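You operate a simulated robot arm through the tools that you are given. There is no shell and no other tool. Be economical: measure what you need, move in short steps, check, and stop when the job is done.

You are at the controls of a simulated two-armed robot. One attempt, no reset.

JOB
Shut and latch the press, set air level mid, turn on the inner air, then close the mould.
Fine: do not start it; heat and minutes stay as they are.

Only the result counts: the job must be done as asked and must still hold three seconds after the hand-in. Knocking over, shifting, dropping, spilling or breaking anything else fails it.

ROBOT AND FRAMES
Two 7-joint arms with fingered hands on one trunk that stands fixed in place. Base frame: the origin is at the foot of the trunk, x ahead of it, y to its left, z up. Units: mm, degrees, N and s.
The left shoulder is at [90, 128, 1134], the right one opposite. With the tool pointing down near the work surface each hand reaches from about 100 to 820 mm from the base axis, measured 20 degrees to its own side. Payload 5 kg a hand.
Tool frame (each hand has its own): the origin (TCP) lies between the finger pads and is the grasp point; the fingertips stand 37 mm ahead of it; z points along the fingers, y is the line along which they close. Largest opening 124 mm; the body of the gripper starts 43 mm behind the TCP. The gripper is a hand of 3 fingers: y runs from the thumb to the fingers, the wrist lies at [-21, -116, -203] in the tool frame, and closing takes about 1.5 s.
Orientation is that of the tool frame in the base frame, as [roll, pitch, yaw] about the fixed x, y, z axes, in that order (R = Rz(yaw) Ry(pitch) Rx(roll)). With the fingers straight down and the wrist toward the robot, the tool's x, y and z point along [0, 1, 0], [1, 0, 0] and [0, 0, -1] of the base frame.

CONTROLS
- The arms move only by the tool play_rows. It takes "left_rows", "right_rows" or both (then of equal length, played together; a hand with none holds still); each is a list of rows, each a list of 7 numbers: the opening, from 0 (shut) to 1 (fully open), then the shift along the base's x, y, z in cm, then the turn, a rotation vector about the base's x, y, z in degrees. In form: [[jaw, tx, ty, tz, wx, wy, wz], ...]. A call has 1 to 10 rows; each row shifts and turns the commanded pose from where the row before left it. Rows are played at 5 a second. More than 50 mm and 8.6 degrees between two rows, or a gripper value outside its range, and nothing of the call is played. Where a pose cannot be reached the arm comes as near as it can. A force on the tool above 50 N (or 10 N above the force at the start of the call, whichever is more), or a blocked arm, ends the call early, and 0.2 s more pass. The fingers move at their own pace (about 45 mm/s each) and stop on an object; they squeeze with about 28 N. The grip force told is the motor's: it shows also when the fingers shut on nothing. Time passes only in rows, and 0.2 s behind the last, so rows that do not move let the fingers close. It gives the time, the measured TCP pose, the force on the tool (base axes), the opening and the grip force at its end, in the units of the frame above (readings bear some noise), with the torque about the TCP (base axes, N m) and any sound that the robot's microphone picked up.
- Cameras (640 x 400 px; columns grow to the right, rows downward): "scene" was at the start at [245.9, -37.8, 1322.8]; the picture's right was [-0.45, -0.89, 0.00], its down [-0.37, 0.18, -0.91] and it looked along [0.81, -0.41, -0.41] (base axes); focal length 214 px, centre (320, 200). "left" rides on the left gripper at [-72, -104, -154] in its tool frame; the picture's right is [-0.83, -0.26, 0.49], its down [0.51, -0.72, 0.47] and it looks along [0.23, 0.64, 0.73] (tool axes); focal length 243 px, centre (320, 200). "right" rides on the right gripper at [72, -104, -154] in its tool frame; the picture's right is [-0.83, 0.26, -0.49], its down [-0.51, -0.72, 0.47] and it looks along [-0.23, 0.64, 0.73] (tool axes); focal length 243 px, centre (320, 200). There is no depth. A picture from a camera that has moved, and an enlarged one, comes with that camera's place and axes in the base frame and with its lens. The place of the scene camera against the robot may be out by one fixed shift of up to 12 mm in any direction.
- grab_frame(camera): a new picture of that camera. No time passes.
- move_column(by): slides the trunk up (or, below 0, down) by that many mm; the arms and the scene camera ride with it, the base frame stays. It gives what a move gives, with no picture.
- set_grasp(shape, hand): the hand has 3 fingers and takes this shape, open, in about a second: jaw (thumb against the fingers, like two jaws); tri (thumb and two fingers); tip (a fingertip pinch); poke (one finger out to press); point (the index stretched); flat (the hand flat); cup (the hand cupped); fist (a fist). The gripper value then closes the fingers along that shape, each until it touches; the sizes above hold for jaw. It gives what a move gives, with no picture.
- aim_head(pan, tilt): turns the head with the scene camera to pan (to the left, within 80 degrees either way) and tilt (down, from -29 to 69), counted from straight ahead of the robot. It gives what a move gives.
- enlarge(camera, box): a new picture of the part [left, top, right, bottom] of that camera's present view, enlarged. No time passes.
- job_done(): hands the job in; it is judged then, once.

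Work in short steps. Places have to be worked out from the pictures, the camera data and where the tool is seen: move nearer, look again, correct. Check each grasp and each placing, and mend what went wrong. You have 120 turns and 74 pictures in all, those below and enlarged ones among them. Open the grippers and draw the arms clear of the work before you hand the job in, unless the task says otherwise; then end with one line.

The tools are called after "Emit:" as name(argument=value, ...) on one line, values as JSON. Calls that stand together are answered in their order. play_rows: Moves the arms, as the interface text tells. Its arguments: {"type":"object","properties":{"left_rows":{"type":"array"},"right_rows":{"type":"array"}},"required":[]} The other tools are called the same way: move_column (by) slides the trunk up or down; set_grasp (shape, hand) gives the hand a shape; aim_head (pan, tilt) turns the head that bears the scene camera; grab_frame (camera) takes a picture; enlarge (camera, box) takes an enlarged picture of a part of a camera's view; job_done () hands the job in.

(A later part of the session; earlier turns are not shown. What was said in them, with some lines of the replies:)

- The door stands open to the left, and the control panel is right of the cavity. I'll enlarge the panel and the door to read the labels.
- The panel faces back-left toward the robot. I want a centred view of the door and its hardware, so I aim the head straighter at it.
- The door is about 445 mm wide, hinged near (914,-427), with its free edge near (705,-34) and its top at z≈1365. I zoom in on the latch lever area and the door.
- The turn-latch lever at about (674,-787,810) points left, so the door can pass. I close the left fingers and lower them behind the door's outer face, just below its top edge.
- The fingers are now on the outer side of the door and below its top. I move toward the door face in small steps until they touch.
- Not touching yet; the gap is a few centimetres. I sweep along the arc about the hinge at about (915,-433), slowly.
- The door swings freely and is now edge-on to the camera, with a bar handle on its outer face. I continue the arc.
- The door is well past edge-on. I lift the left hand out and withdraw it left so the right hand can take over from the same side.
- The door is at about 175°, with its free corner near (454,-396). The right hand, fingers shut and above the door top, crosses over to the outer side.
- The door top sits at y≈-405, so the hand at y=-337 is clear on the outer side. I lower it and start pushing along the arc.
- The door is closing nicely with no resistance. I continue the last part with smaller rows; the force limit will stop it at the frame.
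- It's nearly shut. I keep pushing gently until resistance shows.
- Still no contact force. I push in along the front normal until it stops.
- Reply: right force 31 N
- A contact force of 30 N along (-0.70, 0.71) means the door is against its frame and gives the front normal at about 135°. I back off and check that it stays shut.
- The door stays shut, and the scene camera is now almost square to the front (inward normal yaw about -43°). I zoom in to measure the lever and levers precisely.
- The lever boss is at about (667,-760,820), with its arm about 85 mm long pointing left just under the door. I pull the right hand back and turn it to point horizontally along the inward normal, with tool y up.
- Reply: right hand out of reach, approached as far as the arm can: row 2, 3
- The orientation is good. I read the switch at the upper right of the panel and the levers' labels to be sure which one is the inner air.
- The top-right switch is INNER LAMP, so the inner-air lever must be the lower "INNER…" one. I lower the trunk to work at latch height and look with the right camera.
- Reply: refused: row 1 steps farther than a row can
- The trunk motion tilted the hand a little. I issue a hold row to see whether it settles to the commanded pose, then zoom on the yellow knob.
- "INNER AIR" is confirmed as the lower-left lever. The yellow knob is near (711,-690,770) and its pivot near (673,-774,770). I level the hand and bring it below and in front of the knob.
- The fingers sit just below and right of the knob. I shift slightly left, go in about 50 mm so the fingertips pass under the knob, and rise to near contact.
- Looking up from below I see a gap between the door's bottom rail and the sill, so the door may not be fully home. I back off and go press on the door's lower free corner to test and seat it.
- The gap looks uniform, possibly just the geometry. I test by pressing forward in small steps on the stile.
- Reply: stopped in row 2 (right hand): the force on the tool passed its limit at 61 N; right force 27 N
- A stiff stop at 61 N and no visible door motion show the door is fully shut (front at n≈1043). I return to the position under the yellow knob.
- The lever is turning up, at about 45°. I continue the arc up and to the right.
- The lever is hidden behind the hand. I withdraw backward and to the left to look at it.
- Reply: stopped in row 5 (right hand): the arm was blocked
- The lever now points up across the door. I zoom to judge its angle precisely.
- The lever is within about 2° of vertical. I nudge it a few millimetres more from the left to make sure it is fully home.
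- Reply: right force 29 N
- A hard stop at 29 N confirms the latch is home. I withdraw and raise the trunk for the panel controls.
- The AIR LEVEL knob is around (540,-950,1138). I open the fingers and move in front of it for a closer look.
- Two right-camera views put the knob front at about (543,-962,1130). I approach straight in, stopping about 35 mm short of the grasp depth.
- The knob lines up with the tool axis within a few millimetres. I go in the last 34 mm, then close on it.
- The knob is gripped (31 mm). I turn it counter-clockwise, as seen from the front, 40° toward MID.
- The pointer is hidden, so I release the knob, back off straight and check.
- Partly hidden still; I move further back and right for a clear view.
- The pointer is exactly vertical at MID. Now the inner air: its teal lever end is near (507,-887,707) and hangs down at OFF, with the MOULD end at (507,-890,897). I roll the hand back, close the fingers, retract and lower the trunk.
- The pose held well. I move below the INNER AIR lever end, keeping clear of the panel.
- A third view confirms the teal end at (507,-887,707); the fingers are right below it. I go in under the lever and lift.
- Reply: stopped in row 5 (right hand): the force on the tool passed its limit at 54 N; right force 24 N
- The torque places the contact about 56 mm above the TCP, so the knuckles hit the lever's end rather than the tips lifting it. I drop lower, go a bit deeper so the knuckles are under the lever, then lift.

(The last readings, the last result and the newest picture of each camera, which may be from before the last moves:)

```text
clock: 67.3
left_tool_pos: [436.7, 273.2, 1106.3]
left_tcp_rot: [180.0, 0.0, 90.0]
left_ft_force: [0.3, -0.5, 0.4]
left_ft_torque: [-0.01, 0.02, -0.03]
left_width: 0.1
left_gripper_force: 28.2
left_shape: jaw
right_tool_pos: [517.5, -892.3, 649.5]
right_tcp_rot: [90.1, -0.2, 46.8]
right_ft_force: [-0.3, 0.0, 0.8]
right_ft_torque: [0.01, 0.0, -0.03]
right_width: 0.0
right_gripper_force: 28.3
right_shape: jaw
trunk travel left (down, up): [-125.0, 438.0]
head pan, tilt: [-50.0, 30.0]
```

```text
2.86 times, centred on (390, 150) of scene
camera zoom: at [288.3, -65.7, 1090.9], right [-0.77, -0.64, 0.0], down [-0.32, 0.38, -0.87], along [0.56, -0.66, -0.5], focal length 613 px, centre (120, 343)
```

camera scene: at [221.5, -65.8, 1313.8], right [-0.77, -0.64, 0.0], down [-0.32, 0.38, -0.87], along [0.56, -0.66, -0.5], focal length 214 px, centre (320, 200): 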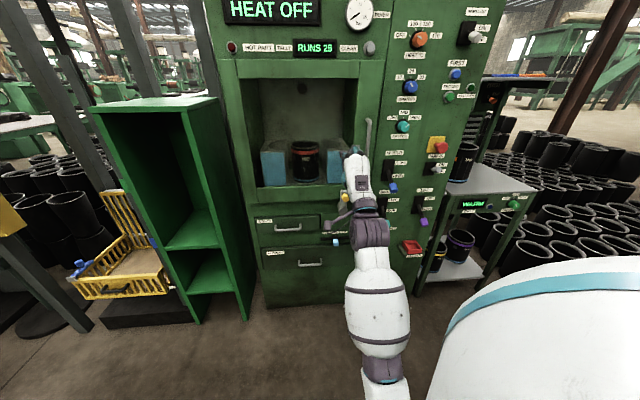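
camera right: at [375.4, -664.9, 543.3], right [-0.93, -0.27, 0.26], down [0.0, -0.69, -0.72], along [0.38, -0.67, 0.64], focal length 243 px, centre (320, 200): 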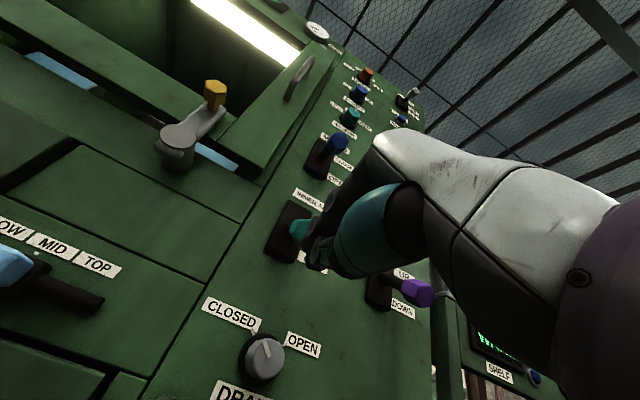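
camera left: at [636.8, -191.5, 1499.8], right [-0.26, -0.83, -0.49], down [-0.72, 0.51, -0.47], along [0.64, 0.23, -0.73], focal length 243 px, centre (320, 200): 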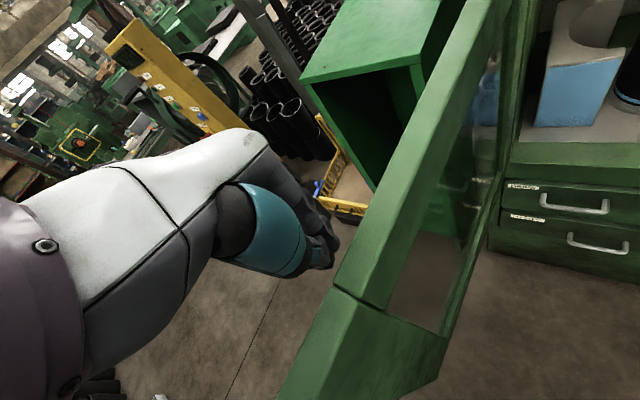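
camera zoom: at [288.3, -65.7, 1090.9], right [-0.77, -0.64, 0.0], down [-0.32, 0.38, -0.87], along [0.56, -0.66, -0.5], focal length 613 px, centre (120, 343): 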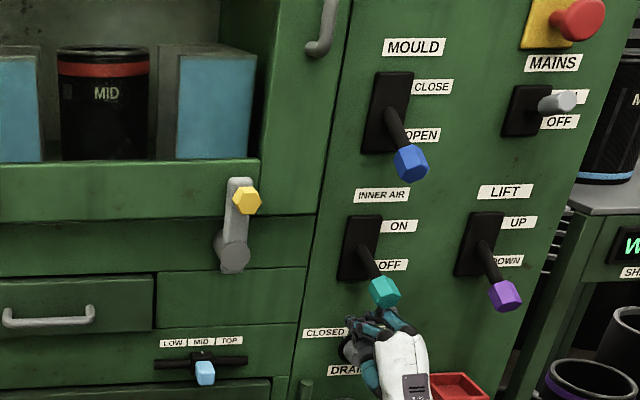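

No contact yet, and the fingers are under the teal end. I lift further.

Emit:
play_rows(right_rows=[[0, 0, 0, 1.2, 0, 0, 0], [0, 0, 0, 1.2, 0, 0, 0], [0, 0, 0, 1.2, 0, 0, 0], [0, 0, 0, 1.2, 0, 0, 0], [0, 0, 0, 1.2, 0, 0, 0]])

Emit:
enlarge(camera="scene", box=[320, 80, 460, 220])

```text
clock: 68.5
left_tool_pos: [436.6, 273.1, 1106.6]
left_tcp_rot: [-179.9, -0.1, 90.0]
left_ft_force: [0.5, -0.6, -0.1]
left_ft_torque: [-0.01, 0.02, -0.01]
left_width: 0.1
left_gripper_force: 27.9
left_shape: jaw
right_tool_pos: [515.5, -892.9, 708.6]
right_tcp_rot: [90.1, -0.1, 46.8]
right_ft_force: [-1.0, 0.4, 0.5]
right_ft_torque: [-0.02, 0.0, 0.01]
right_width: 0.0
right_gripper_force: 27.4
right_shape: jaw
trunk travel left (down, up): [-125.0, 438.0]
head pan, tilt: [-50.0, 30.0]
```

```text
2.86 times, centred on (390, 150) of scene
camera zoom: at [288.3, -65.6, 1090.9], right [-0.77, -0.64, 0.0], down [-0.32, 0.38, -0.87], along [0.56, -0.66, -0.5], focal length 613 px, centre (120, 343)
```

zoom: 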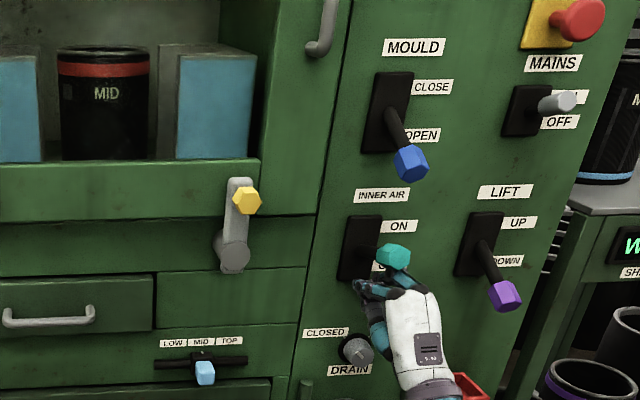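

The lever is lifting, now about horizontal. I continue up to its end.

Emit:
play_rows(right_rows=[[0, 0, 0, 1.2, 0, 0, 0], [0, 0, 0, 1.2, 0, 0, 0], [0, 0, 0, 1.0, 0, 0, 0], [0, 0, 0, 1.0, 0, 0, 0]])

Emit:
enlarge(camera="scene", box=[320, 80, 460, 220])

```text
clock: 69.5
left_tool_pos: [435.5, 268.0, 1106.6]
left_tcp_rot: [179.9, -0.3, 90.0]
left_ft_force: [0.1, 0.2, -0.2]
left_ft_torque: [-0.02, -0.02, 0.0]
left_width: 0.2
left_gripper_force: 27.9
left_shape: jaw
right_tool_pos: [514.6, -895.4, 744.3]
right_tcp_rot: [90.7, -0.4, 46.5]
right_ft_force: [-29.1, 11.1, -40.2]
right_ft_torque: [-0.36, -1.67, -0.25]
right_width: 0.3
right_gripper_force: 28.0
right_shape: jaw
trunk travel left (down, up): [-125.0, 438.0]
head pan, tilt: [-50.0, 30.0]
```

```text
2.86 times, centred on (390, 150) of scene
camera zoom: at [288.3, -69.1, 1090.3], right [-0.77, -0.64, 0.0], down [-0.32, 0.39, -0.86], along [0.56, -0.66, -0.5], focal length 613 px, centre (120, 343)
```

zoom: 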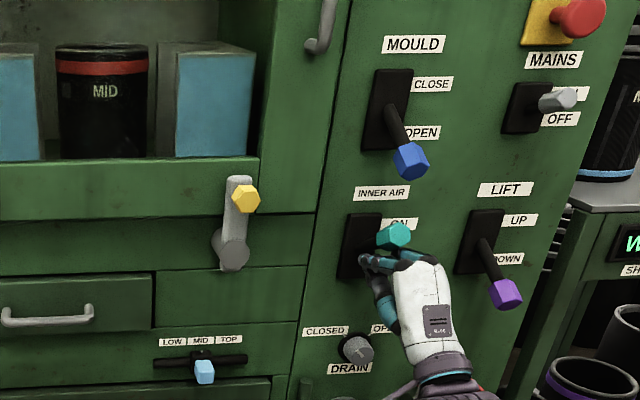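

The lever end is at the expected ON height and firmly on its stop. I release downward, back out, and check it stays.

Emit:
play_rows(right_rows=[[0, 0, 0, -1.5, 0, 0, 0], [0, 0, 0, -3, 0, 0, 0], [0, -2.5, 2.3, -2, 0, 0, 0], [0, -3.2, 3, 0, 0, 0, 0], [0, -3.2, 3, 0, 0, 0, 0], [0, -3.2, 3, 0, 0, 0, 0]])

Emit:
move_column(by=150)

Emit:
enlarge(camera="scene", box=[320, 100, 460, 240])

```text
clock: 70.9
left_tool_pos: [436.0, 271.9, 1106.9]
left_tcp_rot: [-180.0, 0.0, 90.0]
left_ft_force: [0.0, 0.1, -0.6]
left_ft_torque: [-0.02, 0.03, -0.01]
left_width: 0.1
left_gripper_force: 28.4
left_shape: jaw
right_tool_pos: [395.2, -778.5, 687.9]
right_tcp_rot: [90.1, -0.2, 46.7]
right_ft_force: [-1.3, -0.4, 0.1]
right_ft_torque: [0.03, 0.04, 0.04]
right_width: 0.1
right_gripper_force: 27.7
right_shape: jaw
trunk travel left (down, up): [-125.0, 438.0]
head pan, tilt: [-50.0, 30.0]
```

```text
clock: 72.7
left_tool_pos: [435.4, 272.1, 1255.5]
left_tcp_rot: [-179.9, 0.1, 90.0]
left_ft_force: [-0.1, 1.3, -0.5]
left_ft_torque: [-0.02, -0.02, 0.01]
left_width: 0.0
left_gripper_force: 28.3
left_shape: jaw
right_tool_pos: [397.1, -778.7, 836.0]
right_tcp_rot: [90.2, -0.2, 46.9]
right_ft_force: [0.0, 0.0, 0.0]
right_ft_torque: [-0.01, 0.0, 0.06]
right_width: 0.1
right_gripper_force: 27.7
right_shape: jaw
trunk travel left (down, up): [-275.0, 288.0]
head pan, tilt: [-50.0, 30.0]
```

```text
2.86 times, centred on (390, 170) of scene
camera zoom: at [234.4, -65.8, 1263.0], right [-0.77, -0.64, 0.0], down [-0.32, 0.38, -0.87], along [0.56, -0.66, -0.5], focal length 613 px, centre (120, 286)
```

zoom: 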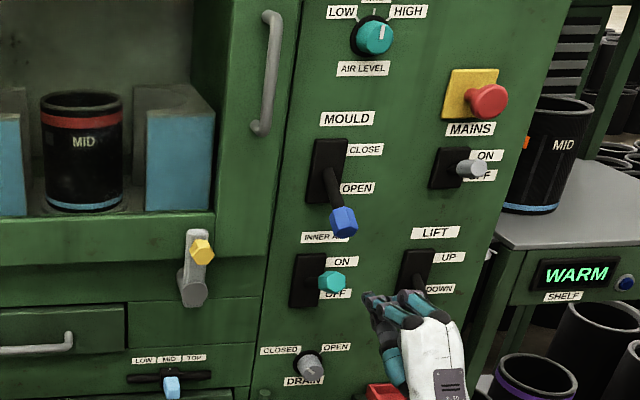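

INNER AIR stays ON. For MOULD I open the fingers to straddle its knob, thumb in the gap below it, and approach at its height.

Emit:
play_rows(right_rows=[[0.6, 0, 0, 3.5, 0, 0, 0], [0.6, -0.2, -0.2, 3.5, 0, 0, 0], [0.6, 2.2, -2.05, 0, 0, 0, 0], [0.6, 2.2, -2.05, 0, 0, 0, 0], [0.6, 0, 0, 0, 0, 0, 0]])

Emit:
grab_frame(camera="right")

Emit:
enlarge(camera="scene", box=[320, 80, 460, 220])

```text
clock: 73.9
left_tool_pos: [436.1, 272.2, 1256.2]
left_tcp_rot: [-179.9, 0.0, 90.0]
left_ft_force: [-0.2, -0.2, -0.4]
left_ft_torque: [0.0, -0.02, 0.0]
left_width: 0.0
left_gripper_force: 28.1
left_shape: jaw
right_tool_pos: [438.3, -822.1, 907.6]
right_tcp_rot: [90.1, -0.2, 46.8]
right_ft_force: [-0.6, 0.4, 0.4]
right_ft_torque: [-0.02, 0.02, 0.04]
right_width: 74.2
right_gripper_force: 0.1
right_shape: jaw
trunk travel left (down, up): [-275.0, 288.0]
head pan, tilt: [-50.0, 30.0]
```

```text
8 pictures are left
camera right: at [376.5, -663.0, 803.1], right [-0.93, -0.27, 0.26], down [0.0, -0.69, -0.72], along [0.37, -0.67, 0.64], focal length 243 px, centre (320, 200)
```

right: 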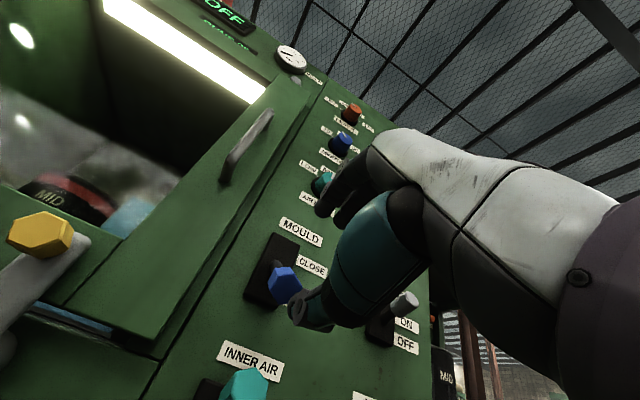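

```text
2.86 times, centred on (390, 150) of scene
camera zoom: at [234.0, -65.6, 1263.2], right [-0.77, -0.64, 0.0], down [-0.32, 0.38, -0.87], along [0.56, -0.66, -0.5], focal length 613 px, centre (120, 343)
```

zoom: 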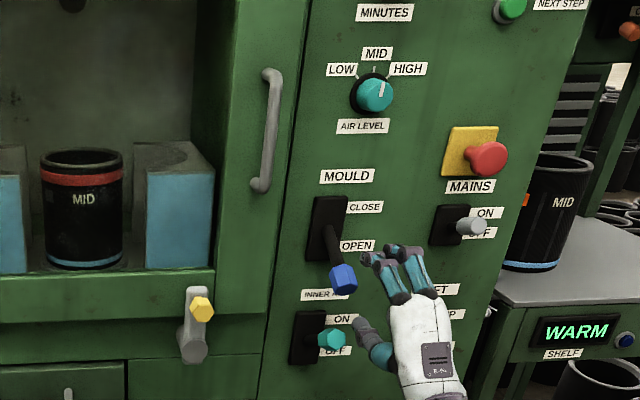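

The prediction matches both views (knob at n=978, z=897). I go in with the thumb passing between the two knobs, then lift.

Emit:
play_rows(right_rows=[[0.6, 0, 0, -0.5, 0, 0, 0], [0.6, 1.73, -1.61, 0, 0, 0, 0], [0.6, 1.73, -1.61, 0, 0, 0, 0], [0.6, 1.73, -1.61, 0, 0, 0, 0]])

Emit:
grab_frame(camera="right")

```text
clock: 74.9
left_tool_pos: [436.4, 271.8, 1256.5]
left_tcp_rot: [180.0, 0.0, 90.0]
left_ft_force: [1.2, 0.2, -0.2]
left_ft_torque: [-0.01, 0.0, 0.02]
left_width: 0.2
left_gripper_force: 27.9
left_shape: jaw
right_tool_pos: [489.6, -871.1, 902.3]
right_tcp_rot: [90.2, -0.1, 46.7]
right_ft_force: [0.7, -0.2, -0.8]
right_ft_torque: [0.03, -0.01, 0.01]
right_width: 74.4
right_gripper_force: 0.0
right_shape: jaw
trunk travel left (down, up): [-275.0, 288.0]
head pan, tilt: [-50.0, 30.0]
```

```text
6 pictures are left
camera right: at [427.9, -711.4, 796.9], right [-0.93, -0.27, 0.26], down [0.0, -0.69, -0.72], along [0.38, -0.67, 0.64], focal length 243 px, centre (320, 200)
```

right: 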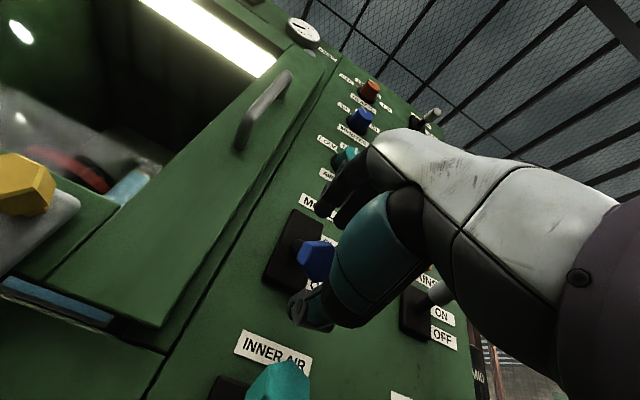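

The thumb is under the blue knob without touching anything. I lift.

Emit:
play_rows(right_rows=[[0.6, 0, 0, 1.2, 0, 0, 0], [0.6, 0, 0, 1.2, 0, 0, 0], [0.6, 0, 0, 1.2, 0, 0, 0], [0.6, 0, 0, 1.2, 0, 0, 0], [0.6, 0, 0, 1.2, 0, 0, 0], [0.6, 0, 0, 1.2, 0, 0, 0], [0.6, 0, 0, 1.2, 0, 0, 0], [0.6, 0, 0, 1.2, 0, 0, 0]])

Emit:
enlarge(camera="scene", box=[320, 80, 460, 220])

```text
clock: 76.7
left_tool_pos: [434.6, 273.0, 1255.4]
left_tcp_rot: [-179.9, 0.0, 90.0]
left_ft_force: [-0.6, 0.6, 0.2]
left_ft_torque: [-0.01, 0.0, 0.0]
left_width: 0.1
left_gripper_force: 27.9
left_shape: jaw
right_tool_pos: [489.8, -869.9, 998.2]
right_tcp_rot: [90.2, -0.3, 46.8]
right_ft_force: [0.5, -0.2, 0.1]
right_ft_torque: [0.0, -0.01, 0.01]
right_width: 74.9
right_gripper_force: 0.1
right_shape: jaw
trunk travel left (down, up): [-275.0, 288.0]
head pan, tilt: [-50.0, 30.0]
```

```text
2.86 times, centred on (390, 150) of scene
camera zoom: at [234.1, -65.7, 1263.2], right [-0.77, -0.64, 0.0], down [-0.32, 0.38, -0.87], along [0.56, -0.66, -0.5], focal length 613 px, centre (120, 343)
```

zoom: 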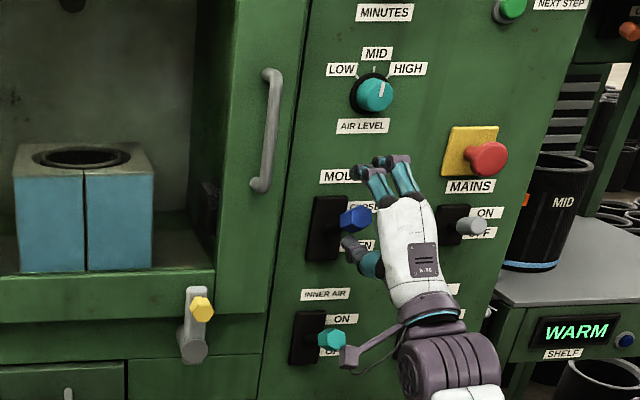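

The mould halves have already closed around the part. I lift the rest of the way to the lever's stop.

Emit:
play_rows(right_rows=[[0.6, 0, 0, 1, 0, 0, 0], [0.6, 0, 0, 1, 0, 0, 0], [0.6, 0, 0, 0.8, 0, 0, 0], [0.6, 0, 0, 0.8, 0, 0, 0]])

```text
clock: 77.7
left_tool_pos: [436.0, 269.7, 1256.2]
left_tcp_rot: [180.0, -0.1, 90.0]
left_ft_force: [-0.4, -0.2, 0.5]
left_ft_torque: [0.01, 0.02, -0.02]
left_width: 0.3
left_gripper_force: 27.8
left_shape: jaw
right_tool_pos: [489.8, -873.6, 1029.6]
right_tcp_rot: [90.5, -0.2, 46.8]
right_ft_force: [-15.6, 14.8, -30.6]
right_ft_torque: [1.6, 1.6, 0.06]
right_width: 90.3
right_gripper_force: 0.1
right_shape: jaw
trunk travel left (down, up): [-275.0, 288.0]
head pan, tilt: [-50.0, 30.0]
```

A 34 N load shows the lever is on its stop at CLOSE. I ease off, pull straight back and check everything.

Emit:
play_rows(right_rows=[[0.6, 0, 0, -1.2, 0, 0, 0], [0.8, 0, 0, 0, 0, 0, 0], [0.8, -3, 2.8, 0, 0, 0, 0], [0.8, -3, 2.8, 0, 0, 0, 0], [0.8, -3, 2.8, 0, 0, 0, 0], [0.8, -3, 2.8, 0, 0, 0, 0], [1, -3, 2.8, 0, 0, 0, 0], [1, -3, 2.8, 0, 0, 0, 0]])

Emit:
play_rows(left_rows=[[1, 0, 0, 0, 0, 0, 0], [1, 0, 0, 0, 0, 0, 0], [1, 0, 0, 0, 0, 0, 0], [1, 0, 0, 0, 0, 0, 0], [1, 0, 0, 0, 0, 0, 0], [1, 0, 0, 0, 0, 0, 0]])

Emit:
grab_frame(camera="scene")

Emit:
enlarge(camera="scene", box=[320, 80, 460, 220])

```text
clock: 79.5
left_tool_pos: [434.9, 272.6, 1257.1]
left_tcp_rot: [-180.0, 0.0, 90.1]
left_ft_force: [0.4, 0.5, 0.3]
left_ft_torque: [-0.03, 0.0, -0.02]
left_width: 0.0
left_gripper_force: 27.8
left_shape: jaw
right_tool_pos: [309.2, -700.4, 1023.0]
right_tcp_rot: [90.1, -0.2, 46.8]
right_ft_force: [0.4, 0.5, 0.5]
right_ft_torque: [0.05, 0.02, 0.0]
right_width: 123.8
right_gripper_force: 0.1
right_shape: jaw
trunk travel left (down, up): [-275.0, 288.0]
head pan, tilt: [-50.0, 30.0]
```

```text
clock: 80.9
left_tool_pos: [435.6, 272.4, 1255.8]
left_tcp_rot: [-179.9, 0.0, 90.0]
left_ft_force: [0.4, 0.0, 0.0]
left_ft_torque: [0.01, -0.01, -0.01]
left_width: 123.9
left_gripper_force: 0.0
left_shape: jaw
right_tool_pos: [308.9, -703.8, 1021.3]
right_tcp_rot: [90.2, -0.2, 46.7]
right_ft_force: [0.1, 0.6, -0.2]
right_ft_torque: [0.02, 0.0, 0.0]
right_width: 123.8
right_gripper_force: 0.0
right_shape: jaw
trunk travel left (down, up): [-275.0, 288.0]
head pan, tilt: [-50.0, 30.0]
```

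```text
4 pictures are left
camera scene: at [234.1, -65.8, 1263.1], right [-0.77, -0.64, 0.0], down [-0.32, 0.38, -0.87], along [0.56, -0.66, -0.5], focal length 214 px, centre (320, 200)
```

scene: 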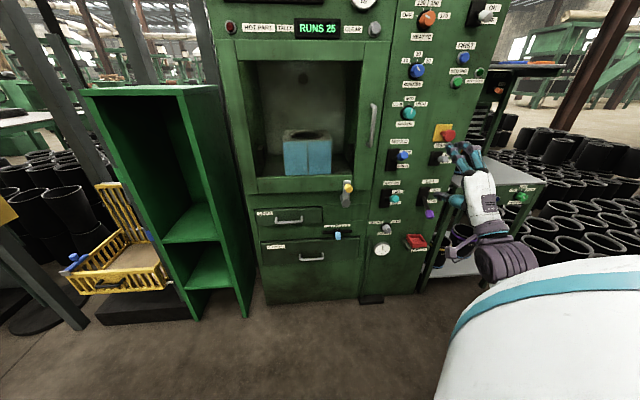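

```text
2.86 times, centred on (390, 150) of scene
camera zoom: at [234.1, -65.8, 1263.1], right [-0.77, -0.64, 0.0], down [-0.32, 0.38, -0.87], along [0.56, -0.66, -0.5], focal length 613 px, centre (120, 343)
```

zoom: 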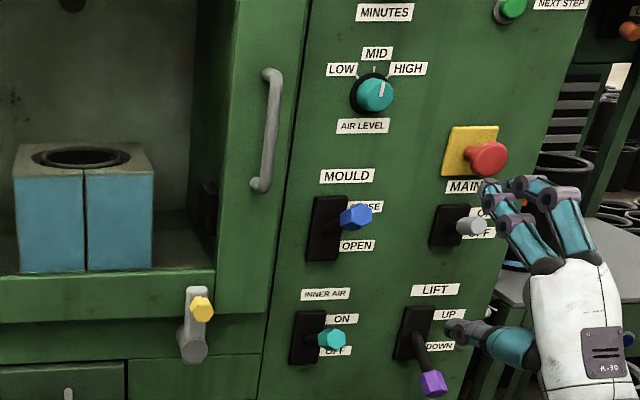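

The door is shut and latched, AIR LEVEL points to MID, INNER AIR is ON, MOULD is at CLOSE with the mould closed, and both hands are open and clear. I hand in.

Emit:
job_done()

```text
The job is handed in.
```

The press door is shut and latched, air level is at MID, inner air is ON, and the mould was closed last. I didn't start it or touch the heat and minutes dials.
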